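You operate a simulated robot arm through the tools that you are given. There is no shell and no other tool.

The job below is to be done with a simulated robot arm. You get a single attempt, and the scene is never put back.

TASK
Set the controls near the top of the steel stand. At the end: the front valve nut is turned to loose; the front left valve nut is turned to loose; the front right valve nut is turned to tight; the back right valve nut is turned to tight; whatever was shut is shut again. Leave all else as you found it, and nothing knocked over.

The check looks at the end state, three seconds after you hand in, the way a careful person would. Anything else that was tipped, shoved, dropped, spilled or broken makes it a failure.

THE ROBOT
A 7-joint arm with a three-finger gripper, fixed in place. Base frame: the origin is on the floor under the middle of its stand, x ahead of it, y to its left, z up. Readings come in mm, rad, newtons and seconds.
It reaches about 1342 mm from its shoulder. Its first joint turns from -2.897 to 2.897 rad. Payload 2.69 kg.
The TCP is the grasp point between the finger pads, 30 mm short of the fingertips. In the tool frame z runs along the fingers and y along their closing line. The gripper opens to 128 mm; its body begins 117 mm behind the TCP.
Orientation is that of the tool frame in the base frame, as a unit quaternion [x, y, z, w]. With the fingers straight down and closing along the base's y, the tool's x points along the base's -x, its y along +y and its z along -z.

THE INTERFACE
- The arm moves only by the tool apply_moves. Its argument "moves" is one flat list of numbers, 7 for each row, row after row: the shift along the base's x, y, z in mm, then the turn, a rotation vector about the base's x, y, z in rad, then the gripper command, from -1 (fully open) to 1 (shut), values between in proportion. In form: [x, y, z, rx, ry, rz, jaw, x, y, z, rx, ry, rz, jaw, ...]. A call has 1 to 20 rows; each row is the pose to reach, as a shift and turn from the pose commanded when the call began. A row lasts 0.2 s, in which the tool goes at most 50 mm and 0.15 rad; a call with a longer step from one row to the next is refused whole, and so is a gripper value outside its range. Where a pose cannot be reached the arm comes as near as it can. A force on the tool above 40 N (or 10 N above the force at the start of the call, whichever is more), or a blocked arm, ends the call early, and 0.2 s more pass. The fingers move at their own pace (about 127 mm/s each) and stop on an object; they squeeze with about 34 N. The grip force told is the motor's: it shows also when the fingers shut on nothing. Time passes only in rows, and 0.2 s behind the last, so rows that repeat a pose let the fingers close. The reply holds the time, the measured pose of the TCP, the force on the tool along the base axes, the opening and the grip force, in the units named above and with some noise, with the torque about the TCP (base axes, N m) and any sound that the robot's microphone picked up.
- Cameras (640 x 400 px; columns grow to the right, rows downward): "scene" is fixed at [401.7, 498.5, 1539.2]; the picture's right is [-0.98, -0.20, 0.00], its down [-0.12, 0.57, -0.82] and it looks along [0.17, -0.80, -0.58] (base axes); focal length 321 px, centre (320, 200). "wrist" rides on the gripper at [58, 54, -131] in the tool frame; the picture's right is [-0.68, 0.74, 0.00], its down [-0.62, -0.57, -0.55] and it looks along [-0.40, -0.37, 0.84] (tool axes); focal length 234 px, centre (320, 200). There is no depth. A picture from a camera that has moved, and an enlarged one, comes with that camera's place and axes in the base frame and with its lens.
- get_image(camera): a new picture of that camera. It takes no simulated time.
- lift_body(by): moves the trunk up (or, below 0, down) by that many mm; the arm rides with it, the base frame stays. It gives what a move gives, with no picture.
- inspect(camera, box): a new picture of the part [left, top, right, bottom] of that camera's present view, enlarged. It takes no simulated time.
- hand_in(): hands the job in; it is judged then, once.

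Nothing tells you positions but the pictures and the camera data. Unless the task says otherwise, let go and move clear before handing in.

The tools are called after "Request:" as name(argument=value, ...) on one line, values as JSON. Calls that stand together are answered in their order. apply_moves: Moves the arm, as the interface text tells. Its arguments: {"type":"object","properties":{"moves":{"type":"array","items":{"type":"number"}}},"required":["moves"]} The other tools are called the same way: lift_body (by) moves the trunk up or down; get_image (camera) takes a picture; inspect (camera, box) takes an enlarged picture of a part of a camera's view; hand_in () hands the job in.

At the start:

```text
clock: 0.0
position: [685.0, -190.4, 1252.8]
tool_rot: [0.001, 1.0, 0.0, 0.0]
force: [0.6, -0.4, -0.1]
wrist_torque: [-0.02, 0.01, 0.02]
width: 128.2
grasp_force: 0.0
trunk travel left (down, up): [-150.0, 200.0]
```

scene: 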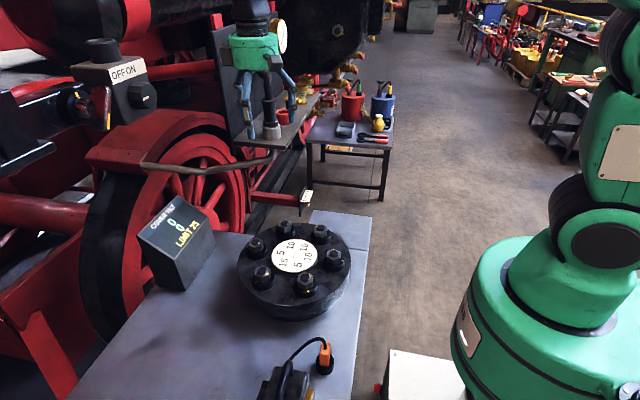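
wrist: 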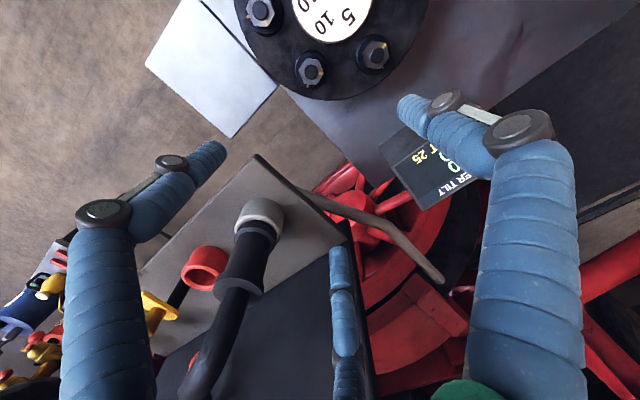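

I see a steel stand with a round black flange carrying several valve nuts, a tilt display box, and a small tool near the edge. I'll look closer before moving anything.

Request:
inspect(camera="scene", box=[220, 200, 380, 330])

Request:
inspect(camera="scene", box=[120, 180, 260, 300])

Request:
inspect(camera="scene", box=[230, 310, 430, 400])

Request:
inspect(camera="wrist", box=[140, 0, 500, 200])

Request:
inspect(camera="scene", box=[40, 20, 240, 180])

```text
3.08 times, centred on (300, 265) of scene
camera zoom: at [401.7, 498.5, 1539.2], right [-0.98, -0.2, 0.0], down [-0.12, 0.57, -0.82], along [0.17, -0.8, -0.58], focal length 988 px, centre (382, 0)
```

zoom: 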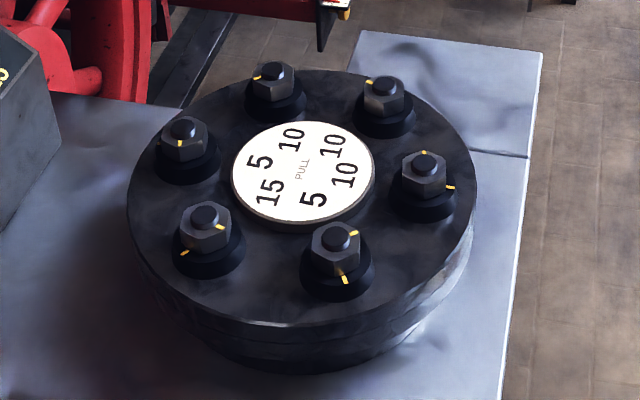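

```text
3.33 times, centred on (190, 240) of scene
camera zoom: at [401.7, 498.5, 1539.2], right [-0.98, -0.2, 0.0], down [-0.12, 0.57, -0.82], along [0.17, -0.8, -0.58], focal length 1070 px, centre (753, 67)
```

zoom: 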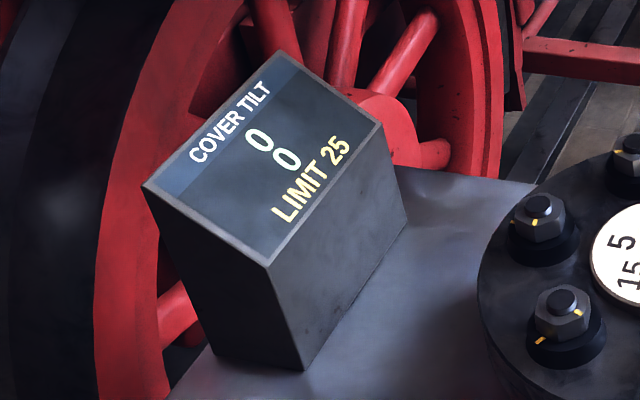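

```text
3.20 times, centred on (330, 355) of scene
camera zoom: at [401.7, 498.5, 1539.2], right [-0.98, -0.2, 0.0], down [-0.12, 0.57, -0.82], along [0.17, -0.8, -0.58], focal length 1027 px, centre (288, -296)
```

zoom: 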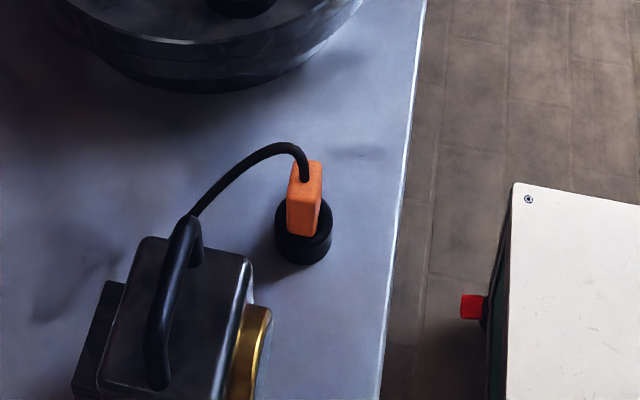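

```text
1.78 times, centred on (320, 100) of wrist
camera zoom: at [627.1, -137.5, 1383.0], right [0.68, 0.74, 0.0], down [0.62, -0.57, 0.55], along [0.4, -0.37, -0.84], focal length 416 px, centre (320, 378)
```

zoom: 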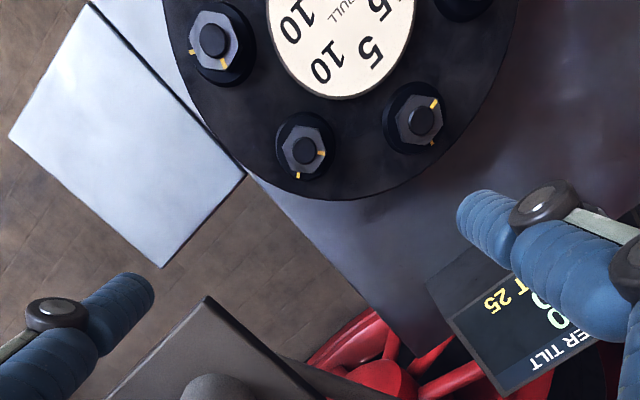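

```text
2.50 times, centred on (140, 100) of scene
camera zoom: at [401.7, 498.5, 1539.2], right [-0.98, -0.2, 0.0], down [-0.12, 0.57, -0.82], along [0.17, -0.8, -0.58], focal length 802 px, centre (770, 450)
```

zoom: 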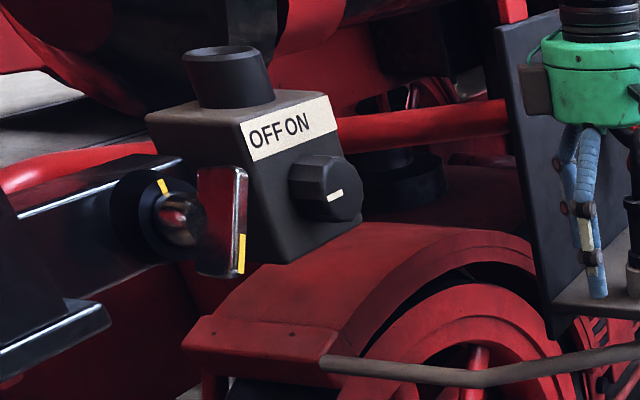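

The six nuts sit on a round cover centred near (592, -74, 950), and a tilt display stands beside it. I'll zoom in on the parts around the gripper before I move.

Request:
inspect(camera="scene", box=[200, 0, 330, 200])

Request:
inspect(camera="wrist", box=[60, 150, 460, 400])

Request:
inspect(camera="scene", box=[280, 70, 420, 160])

Request:
inspect(camera="scene", box=[236, 210, 300, 250])

Request:
inspect(camera="scene", box=[296, 210, 360, 250])

Request:
inspect(camera="scene", box=[244, 255, 324, 305])

```text
2.00 times, centred on (265, 100) of scene
camera zoom: at [401.7, 498.5, 1539.2], right [-0.98, -0.2, 0.0], down [-0.12, 0.57, -0.82], along [0.17, -0.8, -0.58], focal length 642 px, centre (430, 400)
```

zoom: 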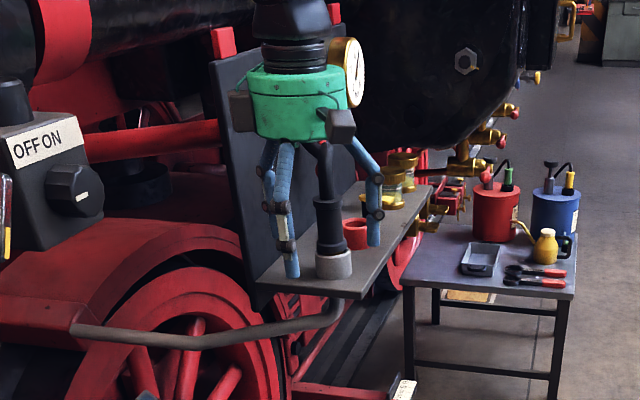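

```text
1.60 times, centred on (260, 275) of wrist
camera zoom: at [627.1, -137.5, 1383.0], right [0.68, 0.74, 0.0], down [0.62, -0.57, 0.55], along [0.4, -0.37, -0.84], focal length 375 px, centre (416, 80)
```

zoom: 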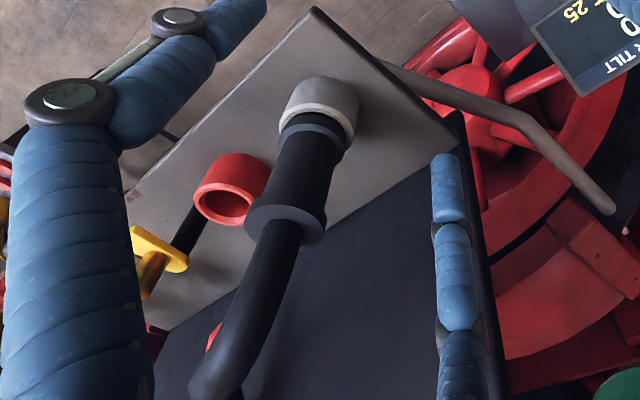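

```text
4.44 times, centred on (350, 115) of scene
camera zoom: at [401.7, 498.5, 1539.2], right [-0.98, -0.2, 0.0], down [-0.12, 0.57, -0.82], along [0.17, -0.8, -0.58], focal length 1426 px, centre (187, 578)
```

zoom: 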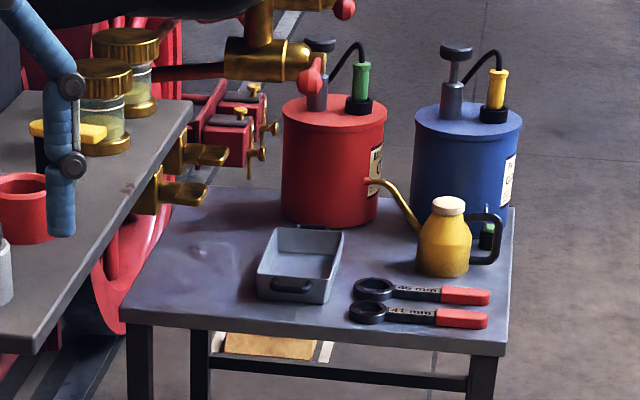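

```text
10.00 times, centred on (268, 230) of scene
camera zoom: at [401.7, 498.5, 1539.2], right [-0.98, -0.2, 0.0], down [-0.12, 0.57, -0.82], along [0.17, -0.8, -0.58], focal length 3210 px, centre (840, -100)
```

zoom: 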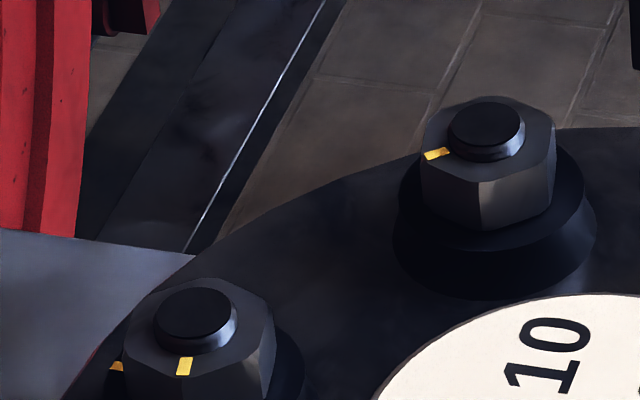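

```text
10.00 times, centred on (328, 230) of scene
camera zoom: at [401.7, 498.5, 1539.2], right [-0.98, -0.2, 0.0], down [-0.12, 0.57, -0.82], along [0.17, -0.8, -0.58], focal length 3210 px, centre (240, -100)
```

zoom: 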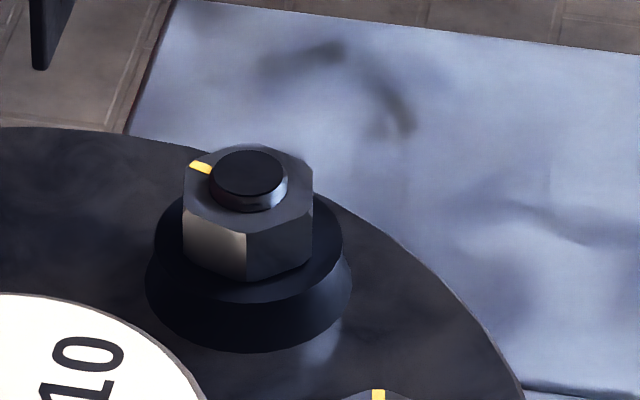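

```text
8.00 times, centred on (284, 280) of scene
camera zoom: at [401.7, 498.5, 1539.2], right [-0.98, -0.2, 0.0], down [-0.12, 0.57, -0.82], along [0.17, -0.8, -0.58], focal length 2568 px, centre (608, -440)
```

zoom: 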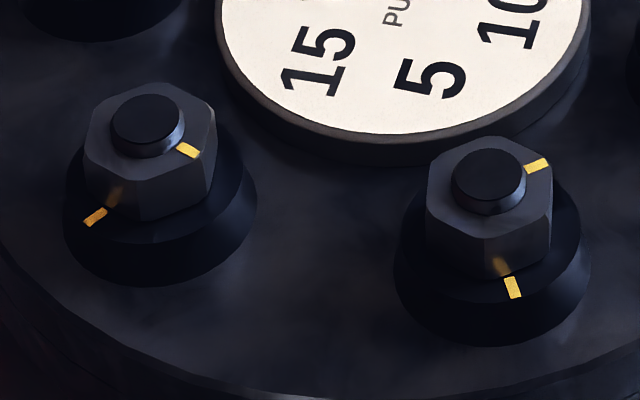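

The gripper hangs just in front of a shelf holding a socket-type tool. I'll back straight away from it in +y, then look again from there.

Request:
apply_moves(moves=[0, 20, 0, 0, 0, 0, -1, 0, 50, 0, 0, 0, 0, -1, 0, 90, 0, 0, 0, 0, -1, 0, 130, 0, 0, 0, 0, -1])

Request:
get_image(camera="scene")

Request:
get_image(camera="wrist")

```text
clock: 1.0
position: [684.9, -58.3, 1251.1]
tool_rot: [0.0, 1.0, 0.0, -0.001]
force: [0.1, 0.5, 0.5]
wrist_torque: [0.02, -0.01, 0.0]
width: 128.0
grasp_force: 0.0
trunk travel left (down, up): [-150.0, 200.0]
```

```text
taken
```

scene: 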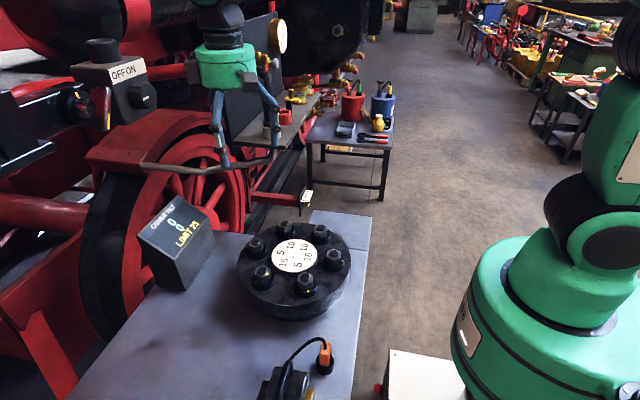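

```text
taken
camera wrist: at [627.1, -5.9, 1382.6], right [0.68, 0.74, 0.0], down [0.62, -0.57, 0.55], along [0.4, -0.37, -0.84], focal length 234 px, centre (320, 200)
```

wrist: 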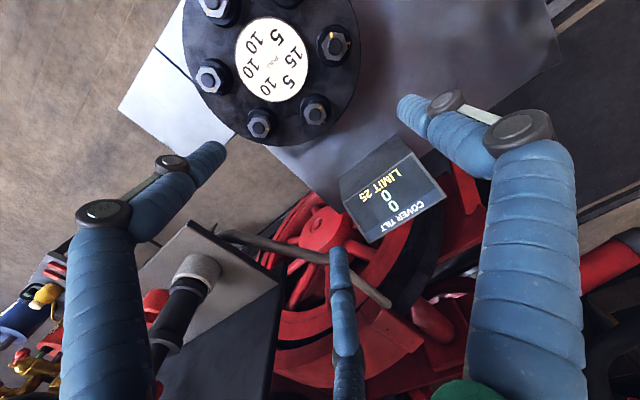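

The gripper is clear of the shelf. Next I'll move to a viewing pose so the wrist camera looks down at the nut ring.

Request:
apply_moves(moves=[-40, 17, 0, 0, 0, 0, -1, -80, 34, 0, 0, 0, 0, -1, -120, 52, -10, 0, 0, 0, -1, -160, 70, -25, 0, 0, 0, -1, -200, 86, -40, 0, 0, 0, -1])

Request:
get_image(camera="wrist")

Request:
get_image(camera="scene")

```text
clock: 2.2
position: [485.2, 24.0, 1212.7]
tool_rot: [0.0, 1.0, 0.0, 0.0]
force: [0.6, -0.9, 0.3]
wrist_torque: [0.03, 0.02, -0.03]
width: 127.9
grasp_force: 0.1
trunk travel left (down, up): [-150.0, 200.0]
```

```text
taken
camera wrist: at [426.5, 77.3, 1343.3], right [0.68, 0.74, 0.0], down [0.62, -0.57, 0.55], along [0.4, -0.37, -0.84], focal length 234 px, centre (320, 200)
```

wrist: 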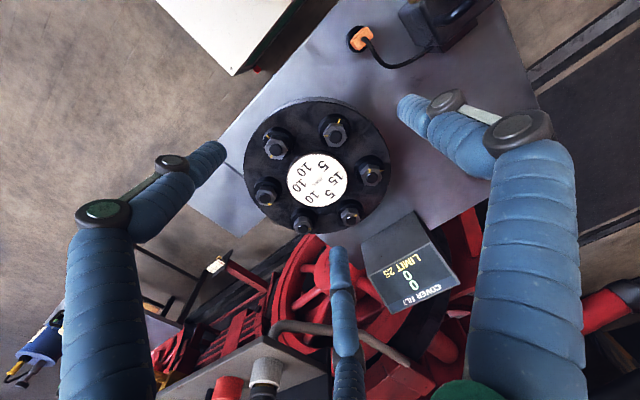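

```text
taken
```

scene: 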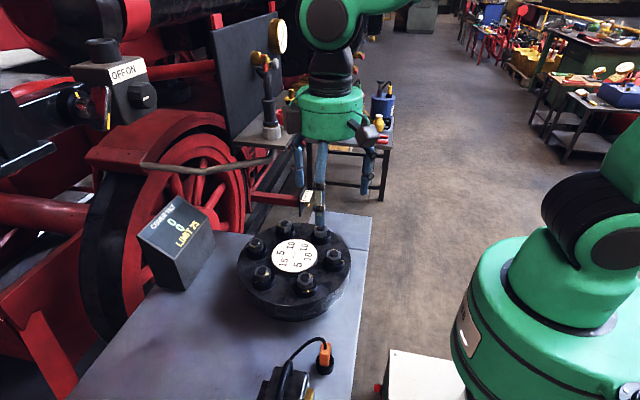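

Request:
inspect(camera="wrist", box=[230, 90, 406, 245])

Request:
inspect(camera="wrist", box=[240, 110, 320, 160])

Request:
inspect(camera="wrist", box=[310, 100, 406, 190])

Request:
inspect(camera="wrist", box=[240, 170, 380, 240])

Request:
inspect(camera="wrist", box=[330, 0, 530, 110])

```text
2.58 times, centred on (318, 168) of wrist
camera zoom: at [426.5, 77.3, 1343.3], right [0.68, 0.74, 0.0], down [0.62, -0.57, 0.55], along [0.4, -0.37, -0.84], focal length 604 px, centre (325, 284)
```

zoom: 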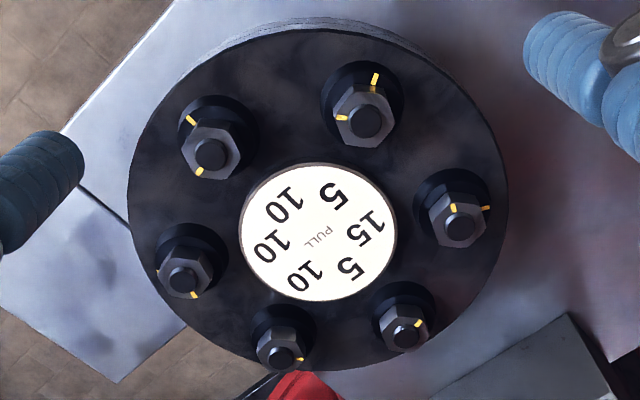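

```text
8.00 times, centred on (280, 135) of wrist
camera zoom: at [426.5, 77.3, 1343.3], right [0.68, 0.74, 0.0], down [0.62, -0.57, 0.55], along [0.4, -0.37, -0.84], focal length 1873 px, centre (640, 720)
```

zoom: 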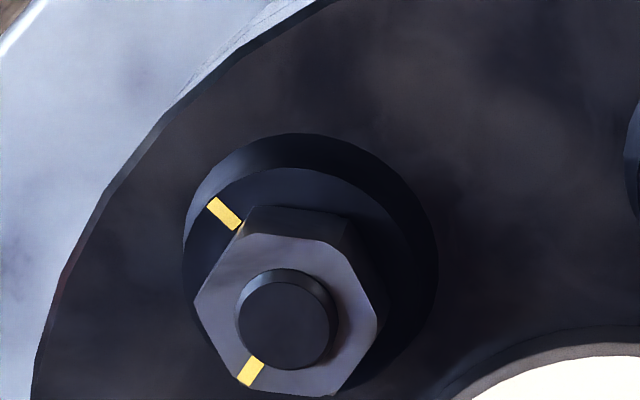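

```text
4.44 times, centred on (358, 145) of wrist
camera zoom: at [426.5, 77.3, 1343.3], right [0.68, 0.74, 0.0], down [0.62, -0.57, 0.55], along [0.4, -0.37, -0.84], focal length 1041 px, centre (151, 444)
```

zoom: 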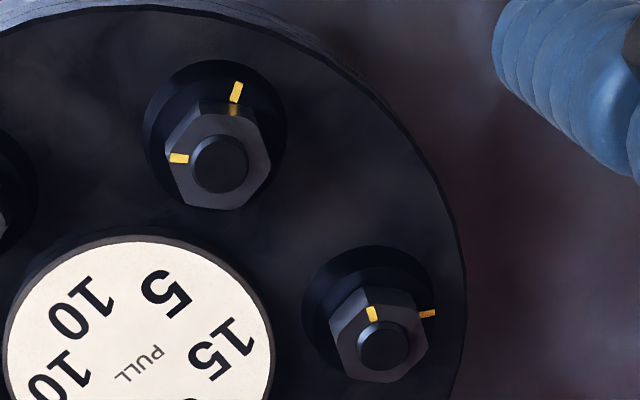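

```text
4.57 times, centred on (310, 205) of wrist
camera zoom: at [426.5, 77.3, 1343.3], right [0.68, 0.74, 0.0], down [0.62, -0.57, 0.55], along [0.4, -0.37, -0.84], focal length 1070 px, centre (366, 177)
```

zoom: 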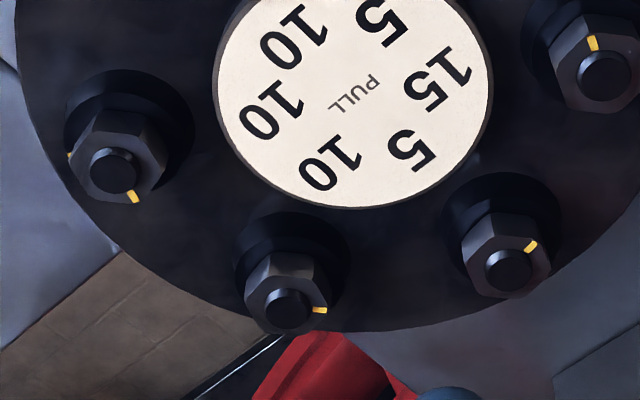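

```text
3.20 times, centred on (430, 55) of wrist
camera zoom: at [426.5, 77.3, 1343.3], right [0.68, 0.74, 0.0], down [0.62, -0.57, 0.55], along [0.4, -0.37, -0.84], focal length 749 px, centre (-32, 664)
```

zoom: 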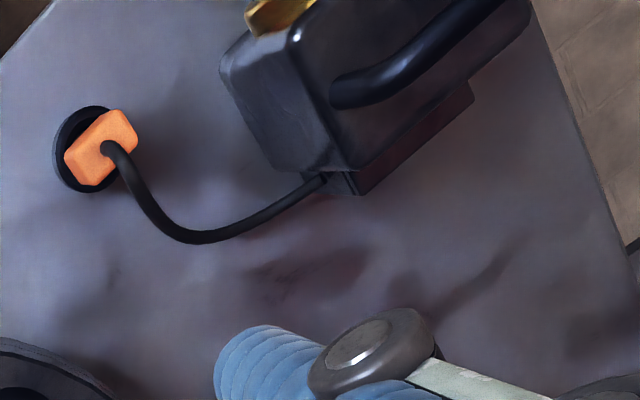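

All six nuts carry a yellow mark, currently turned about 90° from the fixed mark on the collar. I'll close the fingers in free air to see how they converge.

Request:
apply_moves(moves=[0, 0, 0, 0, 0, 0, 0.4, 0, 0, 0, 0, 0, 0, 0.4, 0, 0, 0, 0, 0, 0, 0.4])

Request:
get_image(camera="wrist")

Request:
get_image(camera="scene")

```text
clock: 3.0
position: [483.9, 23.8, 1212.9]
tool_rot: [0.001, 1.0, 0.0, 0.0]
force: [0.3, -0.7, 0.7]
wrist_torque: [0.0, -0.05, 0.01]
width: 38.5
grasp_force: 0.0
trunk travel left (down, up): [-150.0, 200.0]
```

```text
taken
camera wrist: at [426.7, 77.4, 1343.4], right [0.68, 0.74, 0.0], down [0.62, -0.57, 0.55], along [0.4, -0.37, -0.84], focal length 234 px, centre (320, 200)
```

wrist: 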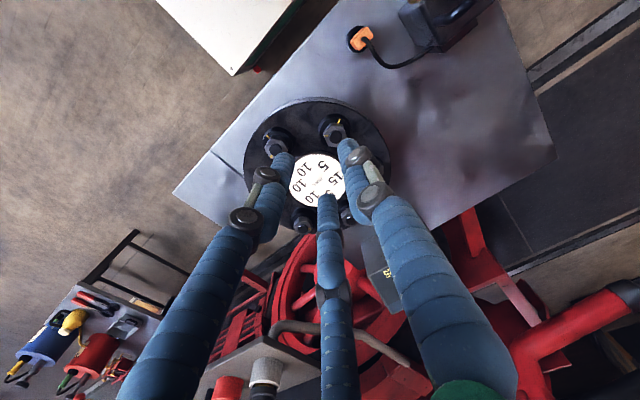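

```text
taken
```

scene: 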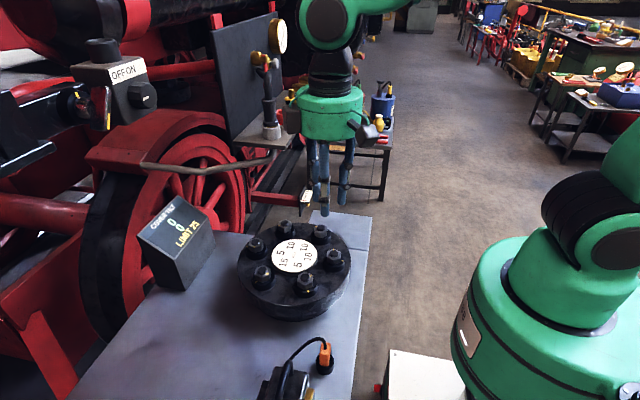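

The fingers close radially like a three-jaw chuck, which suits the hex nuts: flats at multiples of 60°, so the tool needs a ±30° turn. I'll hover above the front nut, near (484, -75, 965), with the fingers partly open.

Request:
apply_moves(moves=[0, -25, -30, 0, 0, -0.13, -0.1, 0, -50, -60, 0, 0, -0.26, -0.1, 0, -75, -90, 0, 0, -0.39, -0.1, 0, -100, -120, 0, 0, -0.5236, -0.1, 0, -100, -133, 0, 0, -0.5236, -0.1])

Request:
get_image(camera="wrist")

Request:
get_image(camera="scene")

```text
clock: 4.2
position: [485.2, -73.6, 1078.9]
tool_rot: [0.26, 0.966, 0.0, 0.0]
force: [0.0, 0.4, -0.5]
wrist_torque: [0.02, 0.03, 0.03]
width: 70.4
grasp_force: 0.1
trunk travel left (down, up): [-150.0, 200.0]
```

```text
taken
camera wrist: at [462.6, 0.1, 1209.6], right [0.95, 0.3, 0.0], down [0.25, -0.8, 0.55], along [0.16, -0.52, -0.84], focal length 234 px, centre (320, 200)
```

wrist: 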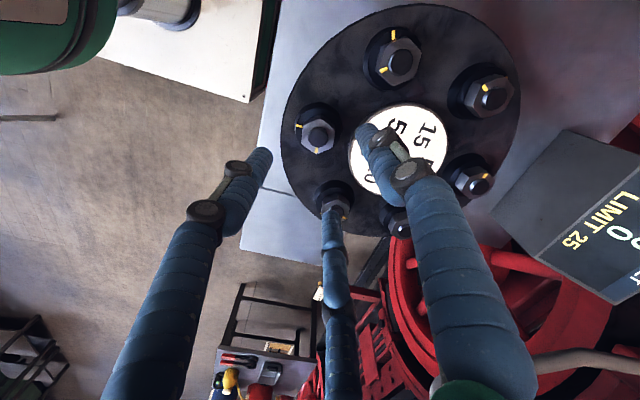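

```text
taken
```

scene: 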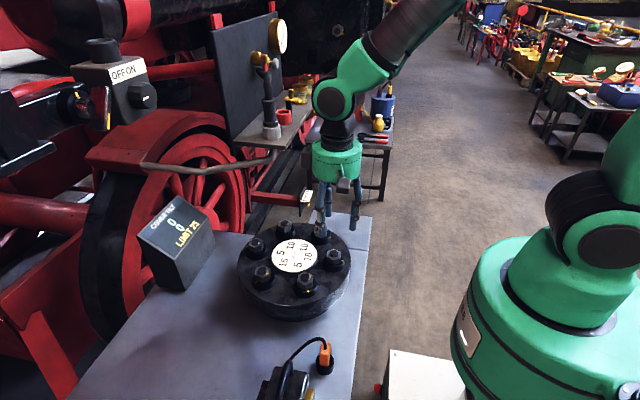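

Request:
inspect(camera="wrist", box=[280, 95, 360, 170])

Request:
inspect(camera="wrist", box=[270, 0, 530, 240])

```text
5.33 times, centred on (320, 132) of wrist
camera zoom: at [462.6, 0.1, 1209.6], right [0.95, 0.3, 0.0], down [0.25, -0.8, 0.55], along [0.16, -0.52, -0.84], focal length 1249 px, centre (320, 560)
```

zoom: 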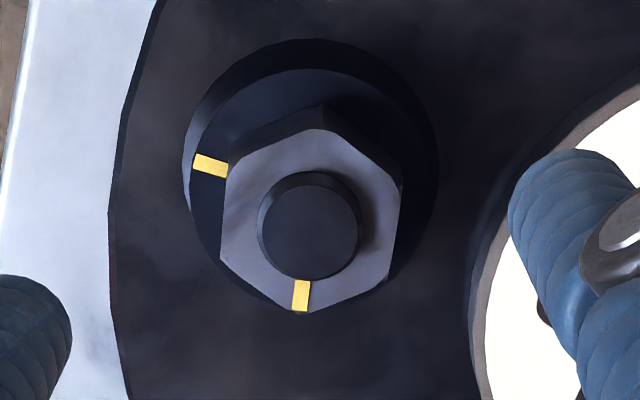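

```text
1.67 times, centred on (400, 120) of wrist
camera zoom: at [462.6, 0.1, 1209.6], right [0.95, 0.3, 0.0], down [0.25, -0.8, 0.55], along [0.16, -0.52, -0.84], focal length 390 px, centre (187, 333)
```

zoom: 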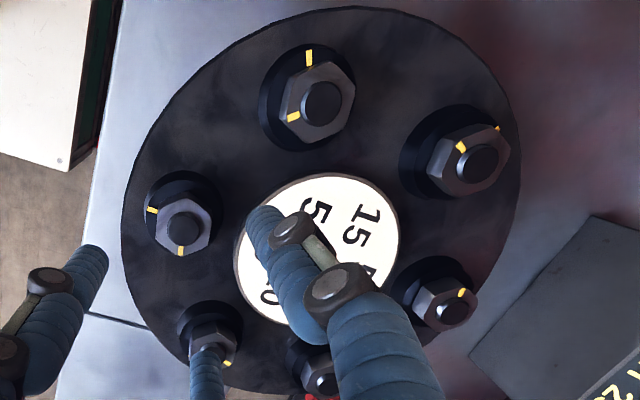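

The front nut's hex faces are rotated about 11° from the base axes, and its centre is near (485, -78). I'll turn the tool to match, descend partway and check alignment.

Request:
apply_moves(moves=[0, -2, -20, 0, 0, 0.1, -0.1, 0, -3, -40, 0, 0, 0.19, -0.1, 0, -3, -60, 0, 0, 0.19, -0.1])

Request:
inspect(camera="wrist", box=[240, 100, 400, 220])

Request:
inspect(camera="scene", box=[260, 120, 400, 280])

```text
clock: 5.0
position: [485.7, -78.4, 1018.1]
tool_rot: [0.165, 0.986, 0.0, 0.0]
force: [0.1, -0.6, 0.2]
wrist_torque: [-0.04, -0.03, 0.01]
width: 70.4
grasp_force: 0.0
trunk travel left (down, up): [-150.0, 200.0]
```

```text
3.33 times, centred on (320, 160) of wrist
camera zoom: at [448.5, -8.9, 1149.0], right [0.88, 0.47, 0.0], down [0.4, -0.74, 0.55], along [0.26, -0.48, -0.84], focal length 781 px, centre (320, 333)
```

zoom: 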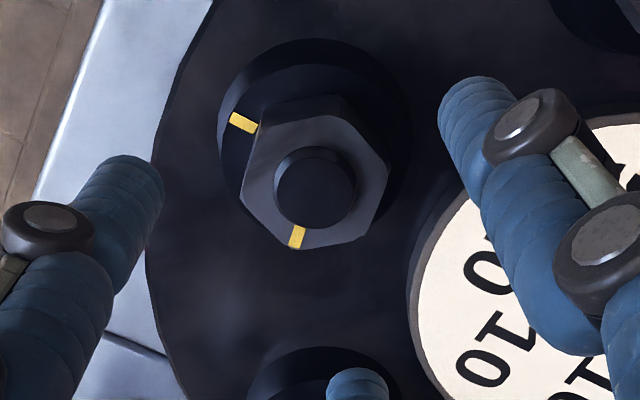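

```text
2.50 times, centred on (330, 200) of scene
camera zoom: at [401.7, 498.5, 1539.2], right [-0.98, -0.2, 0.0], down [-0.12, 0.57, -0.82], along [0.17, -0.8, -0.58], focal length 802 px, centre (295, 200)
```

zoom: 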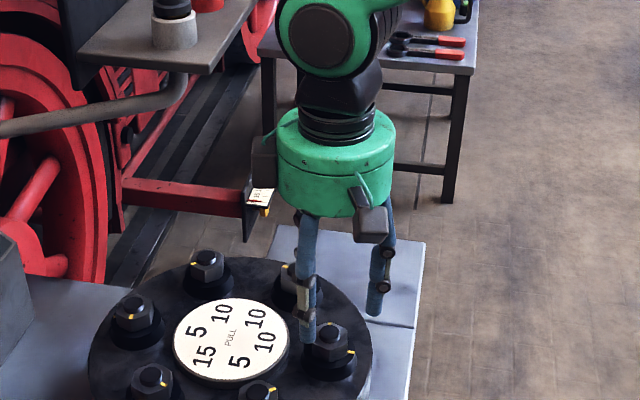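

The tool axis is within a couple of mm of the nut centre, and I put the nut top near z = 953. I'll descend gently so the fingertips sit just above the collar, then look.

Request:
apply_moves(moves=[0, -1, -15, 0, 0, 0, -0.1, 0, -2, -30, 0, 0, 0, -0.1, 0, -2, -40, 0, 0, 0, -0.1, 0, -2, -44, 0, 0, 0, -0.1, 0, -2, -47, 0, 0, 0, -0.1])

Request:
get_image(camera="wrist")

Request:
inspect(camera="scene", box=[290, 180, 370, 260])

```text
clock: 6.2
position: [484.5, -79.3, 973.4]
tool_rot: [0.166, 0.986, 0.001, 0.0]
force: [-0.1, -0.5, -0.3]
wrist_torque: [-0.02, -0.02, 0.0]
width: 70.5
grasp_force: 0.1
trunk travel left (down, up): [-150.0, 200.0]
```

```text
taken
camera wrist: at [447.9, -10.3, 1103.1], right [0.88, 0.47, 0.0], down [0.4, -0.74, 0.55], along [0.26, -0.48, -0.84], focal length 234 px, centre (320, 200)
```

wrist: 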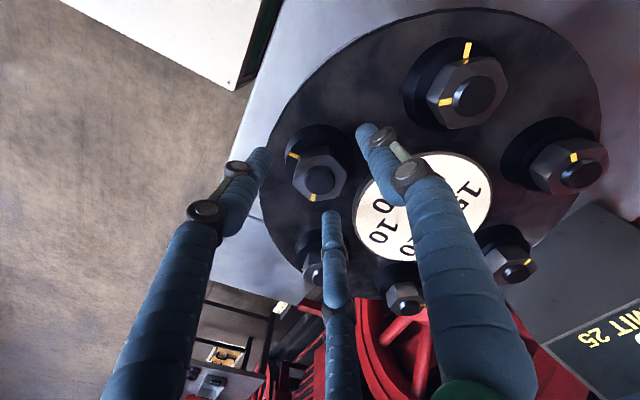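

```text
5.00 times, centred on (330, 220) of scene
camera zoom: at [401.7, 498.5, 1539.2], right [-0.98, -0.2, 0.0], down [-0.12, 0.57, -0.82], along [0.17, -0.8, -0.58], focal length 1605 px, centre (270, 100)
```

zoom: 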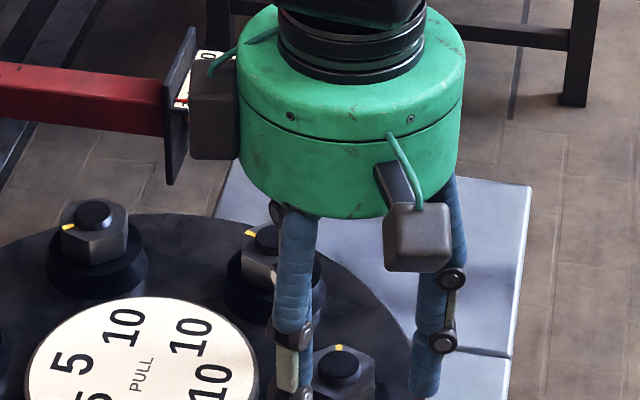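

Request:
inspect(camera="scene", box=[300, 225, 380, 275])

Request:
inspect(camera="wrist", box=[240, 100, 400, 230])

```text
8.00 times, centred on (340, 250) of scene
camera zoom: at [401.7, 498.5, 1539.2], right [-0.98, -0.2, 0.0], down [-0.12, 0.57, -0.82], along [0.17, -0.8, -0.58], focal length 2568 px, centre (160, -200)
```

zoom: 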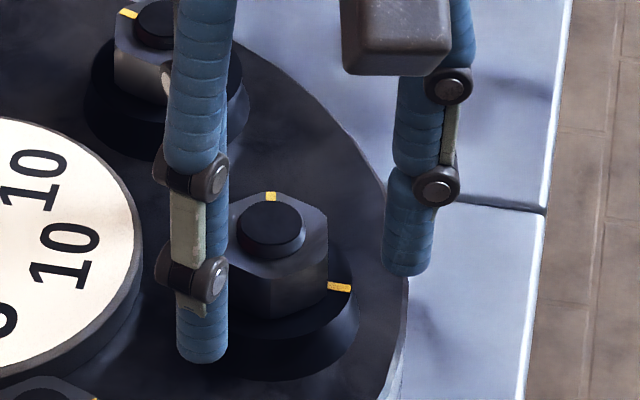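

```text
3.08 times, centred on (320, 165) of wrist
camera zoom: at [447.9, -10.3, 1103.1], right [0.88, 0.47, 0.0], down [0.4, -0.74, 0.55], along [0.26, -0.48, -0.84], focal length 720 px, centre (320, 308)
```

zoom: 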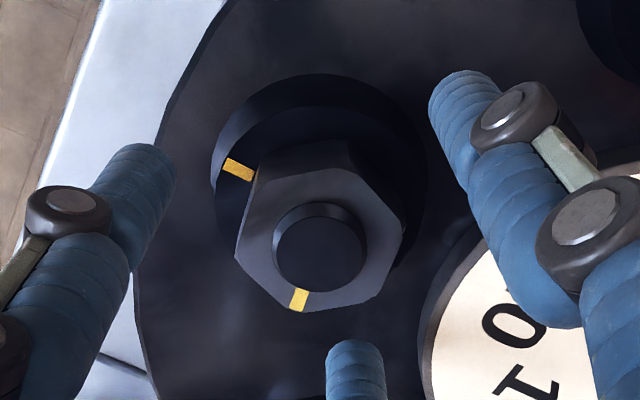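

Fingers line up with three flats of the front nut, and the nut top is near z = 951. I'll go 5 mm lower and close on it.

Request:
apply_moves(moves=[0, 0, -3, 0, 0, 0, -0.1, 0, 0, -5, 0, 0, 0, -0.1, 0, 0, -5, 0, 0, 0, 0.3, 0, 0, -5, 0, 0, 0, 0.6, 0, 0, -5, 0, 0, 0, 0.8, 0, 0, -5, 0, 0, 0, 1])

Request:
inspect(camera="wrist", box=[240, 100, 400, 230])

Request:
inspect(camera="scene", box=[300, 225, 380, 275])

Request:
inspect(camera="scene", box=[120, 180, 260, 300])

```text
clock: 7.6
position: [484.7, -80.0, 966.5]
tool_rot: [0.166, 0.986, 0.0, 0.0]
force: [-0.1, -4.4, -0.2]
wrist_torque: [-0.17, 0.01, 0.01]
width: 35.0
grasp_force: 44.7
trunk travel left (down, up): [-150.0, 200.0]
```

```text
3.08 times, centred on (320, 165) of wrist
camera zoom: at [448.0, -10.6, 1098.0], right [0.88, 0.47, 0.0], down [0.4, -0.74, 0.55], along [0.26, -0.48, -0.84], focal length 720 px, centre (320, 308)
```

zoom: 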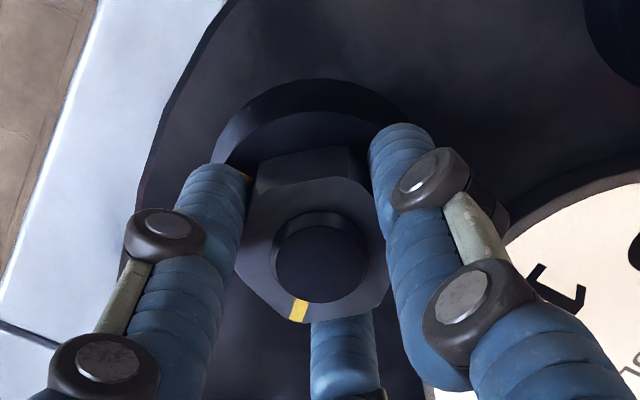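

```text
8.00 times, centred on (340, 250) of scene
camera zoom: at [401.7, 498.5, 1539.2], right [-0.98, -0.2, 0.0], down [-0.12, 0.57, -0.82], along [0.17, -0.8, -0.58], focal length 2568 px, centre (160, -200)
```

zoom: 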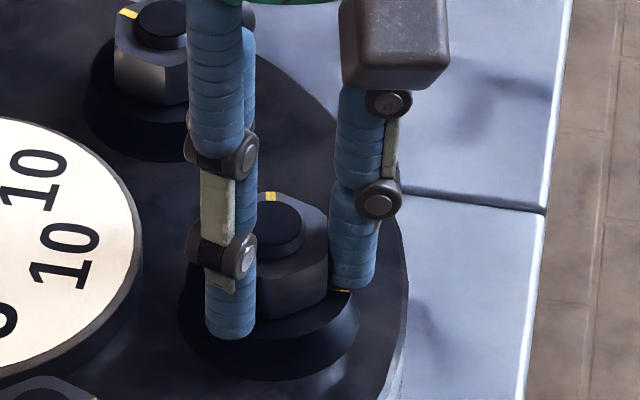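

```text
3.33 times, centred on (190, 240) of scene
camera zoom: at [401.7, 498.5, 1539.2], right [-0.98, -0.2, 0.0], down [-0.12, 0.57, -0.82], along [0.17, -0.8, -0.58], focal length 1070 px, centre (753, 67)
```

zoom: 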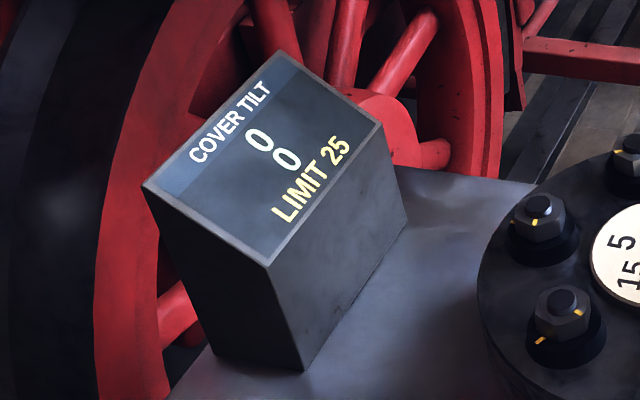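

The nut is gripped at 35 mm across flats, and the display still shows 0 0. I'll try a small counter-clockwise (loosening) turn and watch the torque and the display.

Request:
apply_moves(moves=[0, 0, 0, 0, 0, 0.06, 1, 0, 0, 0, 0, 0, 0.12, 1])

Request:
inspect(camera="wrist", box=[240, 100, 400, 230])

Request:
inspect(camera="scene", box=[120, 180, 260, 300])

```text
clock: 8.2
position: [484.5, -79.3, 966.7]
tool_rot: [0.106, 0.994, 0.0, 0.0]
force: [1.4, -4.9, -3.6]
wrist_torque: [-0.13, -0.07, -0.02]
width: 35.0
grasp_force: 44.9
trunk travel left (down, up): [-150.0, 200.0]
```

```text
3.08 times, centred on (320, 165) of wrist
camera zoom: at [439.9, -15.7, 1098.2], right [0.82, 0.58, 0.0], down [0.48, -0.68, 0.55], along [0.32, -0.45, -0.84], focal length 720 px, centre (320, 308)
```

zoom: 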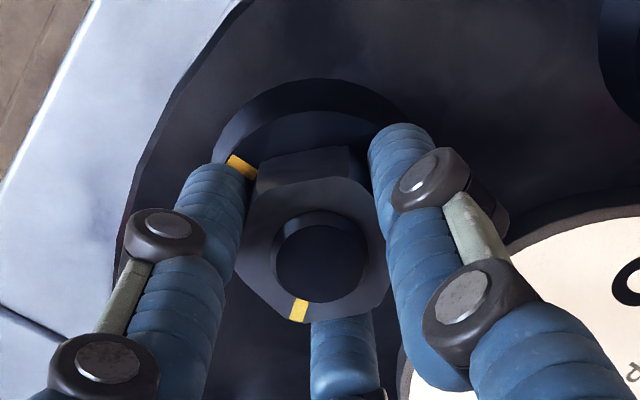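

```text
3.33 times, centred on (190, 240) of scene
camera zoom: at [401.7, 498.5, 1539.2], right [-0.98, -0.2, 0.0], down [-0.12, 0.57, -0.82], along [0.17, -0.8, -0.58], focal length 1070 px, centre (753, 67)
```

zoom: 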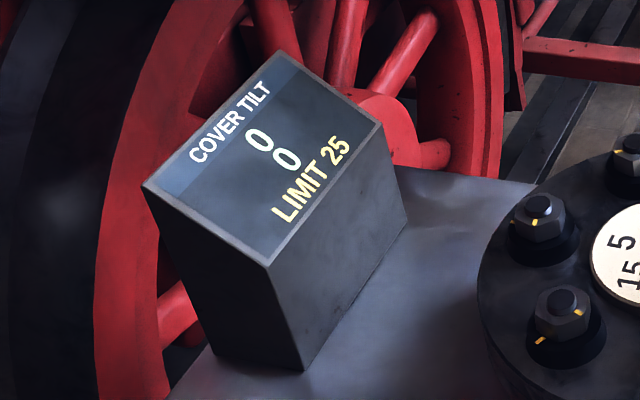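

The nut turns freely with the gripper; the display still reads 0 0. I'll continue counter-clockwise.

Request:
apply_moves(moves=[0, 0, 0, 0, 0, 0.1, 1, 0, 0, 0, 0, 0, 0.2, 1, 0, 0, 0, 0, 0, 0.3, 1])

Request:
inspect(camera="wrist", box=[240, 100, 400, 230])

Request:
inspect(camera="scene", box=[120, 180, 260, 300])

```text
clock: 9.0
position: [485.6, -79.7, 967.8]
tool_rot: [-0.045, 0.999, 0.0, 0.0]
force: [3.9, -4.9, -5.2]
wrist_torque: [-0.05, -0.14, -0.01]
width: 35.2
grasp_force: 45.0
trunk travel left (down, up): [-150.0, 200.0]
```

```text
3.08 times, centred on (320, 165) of wrist
camera zoom: at [422.6, -32.2, 1098.3], right [0.61, 0.79, 0.0], down [0.66, -0.51, 0.55], along [0.44, -0.33, -0.84], focal length 720 px, centre (320, 308)
```

zoom: 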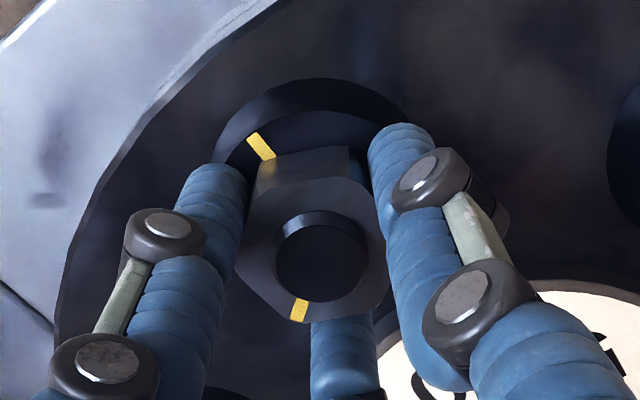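

```text
3.33 times, centred on (190, 240) of scene
camera zoom: at [401.7, 498.5, 1539.2], right [-0.98, -0.2, 0.0], down [-0.12, 0.57, -0.82], along [0.17, -0.8, -0.58], focal length 1070 px, centre (753, 67)
```

zoom: 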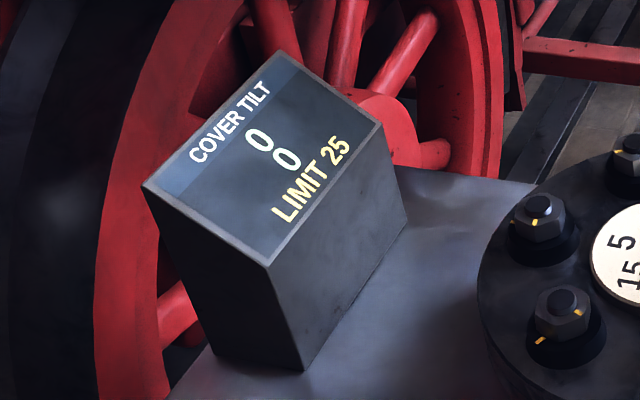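

Still 0 0, and the nut is still following. I'll keep turning counter-clockwise.

Request:
apply_moves(moves=[0, 0, 0, 0, 0, 0.1, 1, 0, 0, 0, 0, 0, 0.2, 1, 0, 0, 0, 0, 0, 0.3, 1, 0, 0, 0, 0, 0, 0.4, 1])

Request:
inspect(camera="wrist", box=[240, 100, 400, 230])

Request:
inspect(camera="scene", box=[120, 180, 260, 300])

```text
clock: 10.0
position: [485.5, -79.1, 968.1]
tool_rot: [-0.242, 0.97, 0.001, 0.001]
force: [1.2, -7.7, 4.1]
wrist_torque: [-0.17, -0.01, 0.0]
width: 35.1
grasp_force: 44.9
trunk travel left (down, up): [-150.0, 200.0]
```

```text
3.08 times, centred on (320, 165) of wrist
camera zoom: at [408.7, -60.6, 1098.3], right [0.25, 0.97, 0.0], down [0.81, -0.21, 0.55], along [0.53, -0.14, -0.84], focal length 720 px, centre (320, 308)
```

zoom: 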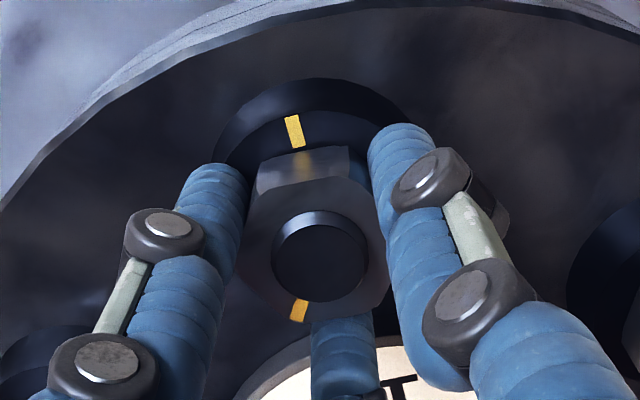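

```text
3.33 times, centred on (190, 240) of scene
camera zoom: at [401.7, 498.5, 1539.2], right [-0.98, -0.2, 0.0], down [-0.12, 0.57, -0.82], along [0.17, -0.8, -0.58], focal length 1070 px, centre (753, 67)
```

zoom: 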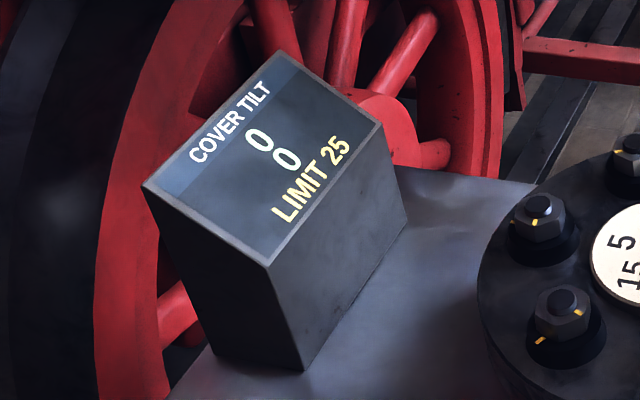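

No change yet at about 47° of turn. I'll continue.

Request:
apply_moves(moves=[0, 0, 0, 0, 0, 0.1, 1, 0, 0, 0, 0, 0, 0.2, 1, 0, 0, 0, 0, 0, 0.3, 1, 0, 0, 0, 0, 0, 0.4, 1])

Request:
inspect(camera="wrist", box=[240, 100, 400, 230])

Request:
inspect(camera="scene", box=[120, 180, 260, 300])

```text
clock: 11.0
position: [484.8, -80.5, 967.5]
tool_rot: [-0.43, 0.903, 0.0, 0.0]
force: [-0.9, -10.4, 7.1]
wrist_torque: [-0.29, 0.16, -0.03]
width: 34.9
grasp_force: 45.4
trunk travel left (down, up): [-150.0, 200.0]
```

```text
3.08 times, centred on (320, 165) of wrist
camera zoom: at [407.0, -92.0, 1098.4], right [-0.14, 0.99, 0.0], down [0.83, 0.12, 0.55], along [0.54, 0.08, -0.84], focal length 720 px, centre (320, 308)
```

zoom: 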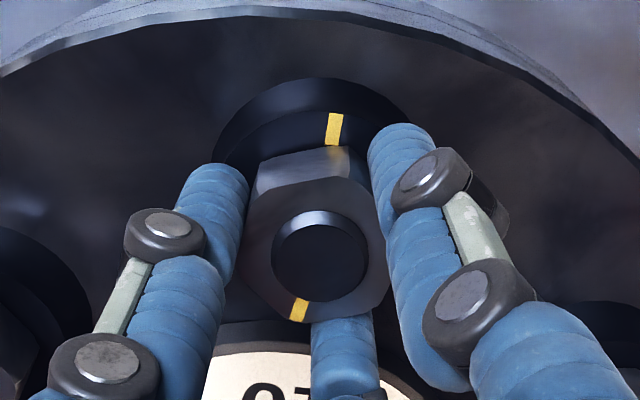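

```text
3.33 times, centred on (190, 240) of scene
camera zoom: at [401.7, 498.5, 1539.2], right [-0.98, -0.2, 0.0], down [-0.12, 0.57, -0.82], along [0.17, -0.8, -0.58], focal length 1070 px, centre (753, 67)
```

zoom: 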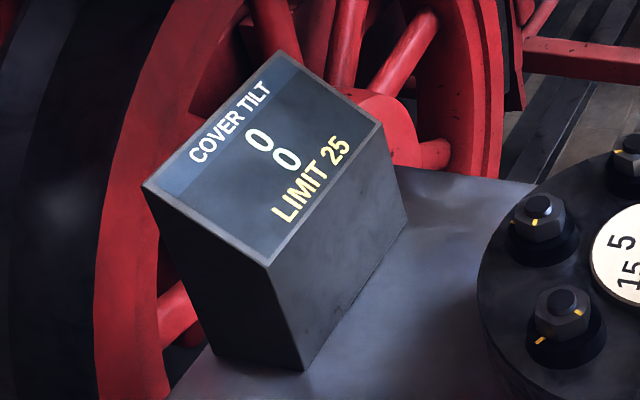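

The nut mark is now about 171° from the collar mark with no stop and no change on the display. I'll continue a little further.

Request:
apply_moves(moves=[0, 0, 0, 0, 0, 0.1, 1, 0, 0, 0, 0, 0, 0.2, 1, 0, 0, 0, 0, 0, 0.3, 1, 0, 0, 0, 0, 0, 0.4, 1])

Request:
inspect(camera="wrist", box=[240, 100, 400, 230])

Request:
inspect(camera="scene", box=[120, 180, 260, 300])

```text
clock: 12.0
position: [483.6, -79.3, 967.8]
tool_rot: [-0.6, 0.8, 0.0, 0.001]
force: [-2.4, -11.4, 13.2]
wrist_torque: [-0.27, 0.22, 0.02]
width: 35.1
grasp_force: 44.5
trunk travel left (down, up): [-150.0, 200.0]
```

```text
3.08 times, centred on (320, 165) of wrist
camera zoom: at [417.6, -121.7, 1098.3], right [-0.52, 0.85, 0.0], down [0.71, 0.43, 0.55], along [0.47, 0.28, -0.84], focal length 720 px, centre (320, 308)
```

zoom: 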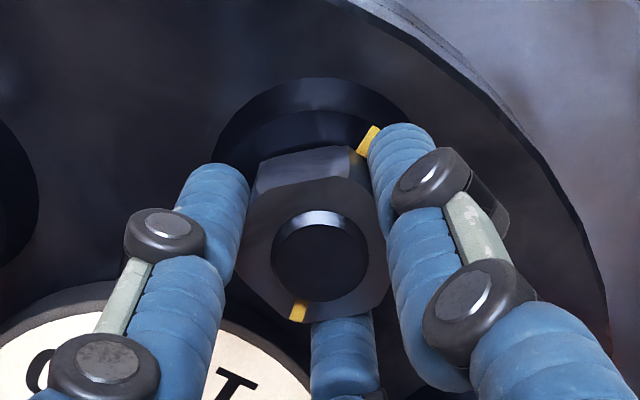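

```text
3.33 times, centred on (190, 240) of scene
camera zoom: at [401.7, 498.5, 1539.2], right [-0.98, -0.2, 0.0], down [-0.12, 0.57, -0.82], along [0.17, -0.8, -0.58], focal length 1070 px, centre (753, 67)
```

zoom: 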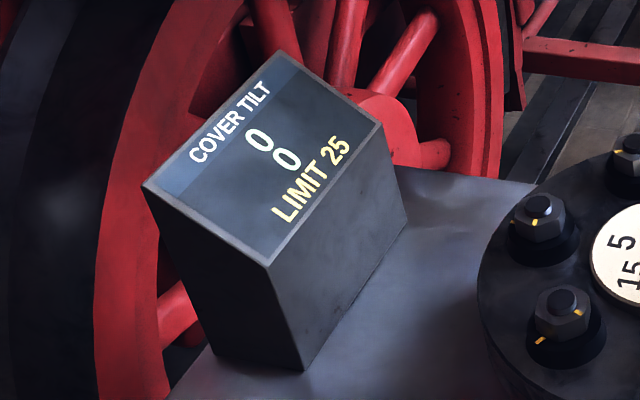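

The nut has turned 93° and upward force on the tool has grown to 13 N. I'll go another small step and watch for a stop.

Request:
apply_moves(moves=[0, 0, 0, 0, 0, 0.07, 1, 0, 0, 0, 0, 0, 0.14, 1, 0, 0, 0, 0, 0, 0.2, 1])

Request:
inspect(camera="wrist", box=[240, 100, 400, 230])

Request:
inspect(camera="scene", box=[120, 180, 380, 300])

```text
clock: 12.8
position: [485.2, -80.1, 968.7]
tool_rot: [-0.677, 0.736, 0.0, 0.0]
force: [2.0, -7.3, 14.5]
wrist_torque: [-0.18, -0.17, 0.0]
width: 35.1
grasp_force: 45.1
trunk travel left (down, up): [-150.0, 200.0]
```

```text
3.08 times, centred on (320, 165) of wrist
camera zoom: at [427.0, -134.3, 1098.4], right [-0.68, 0.74, 0.0], down [0.61, 0.57, 0.55], along [0.4, 0.37, -0.84], focal length 720 px, centre (320, 308)
```

zoom: 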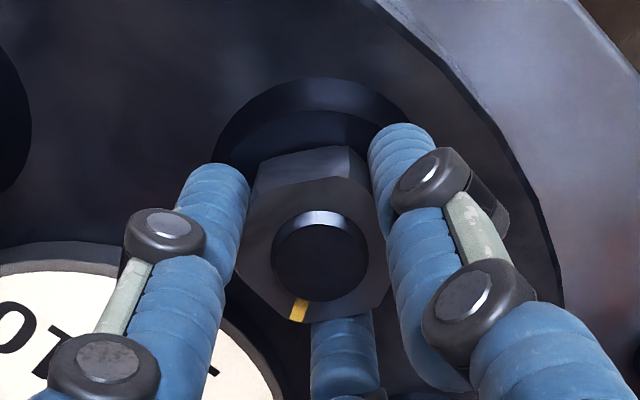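

```text
2.46 times, centred on (250, 240) of scene
camera zoom: at [401.7, 498.5, 1539.2], right [-0.98, -0.2, 0.0], down [-0.12, 0.57, -0.82], along [0.17, -0.8, -0.58], focal length 790 px, centre (492, 102)
```

zoom: 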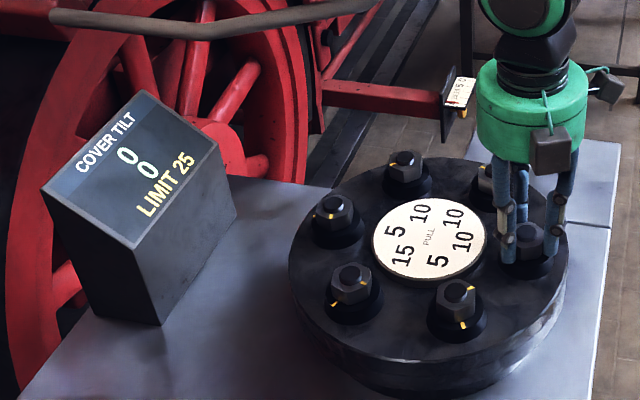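

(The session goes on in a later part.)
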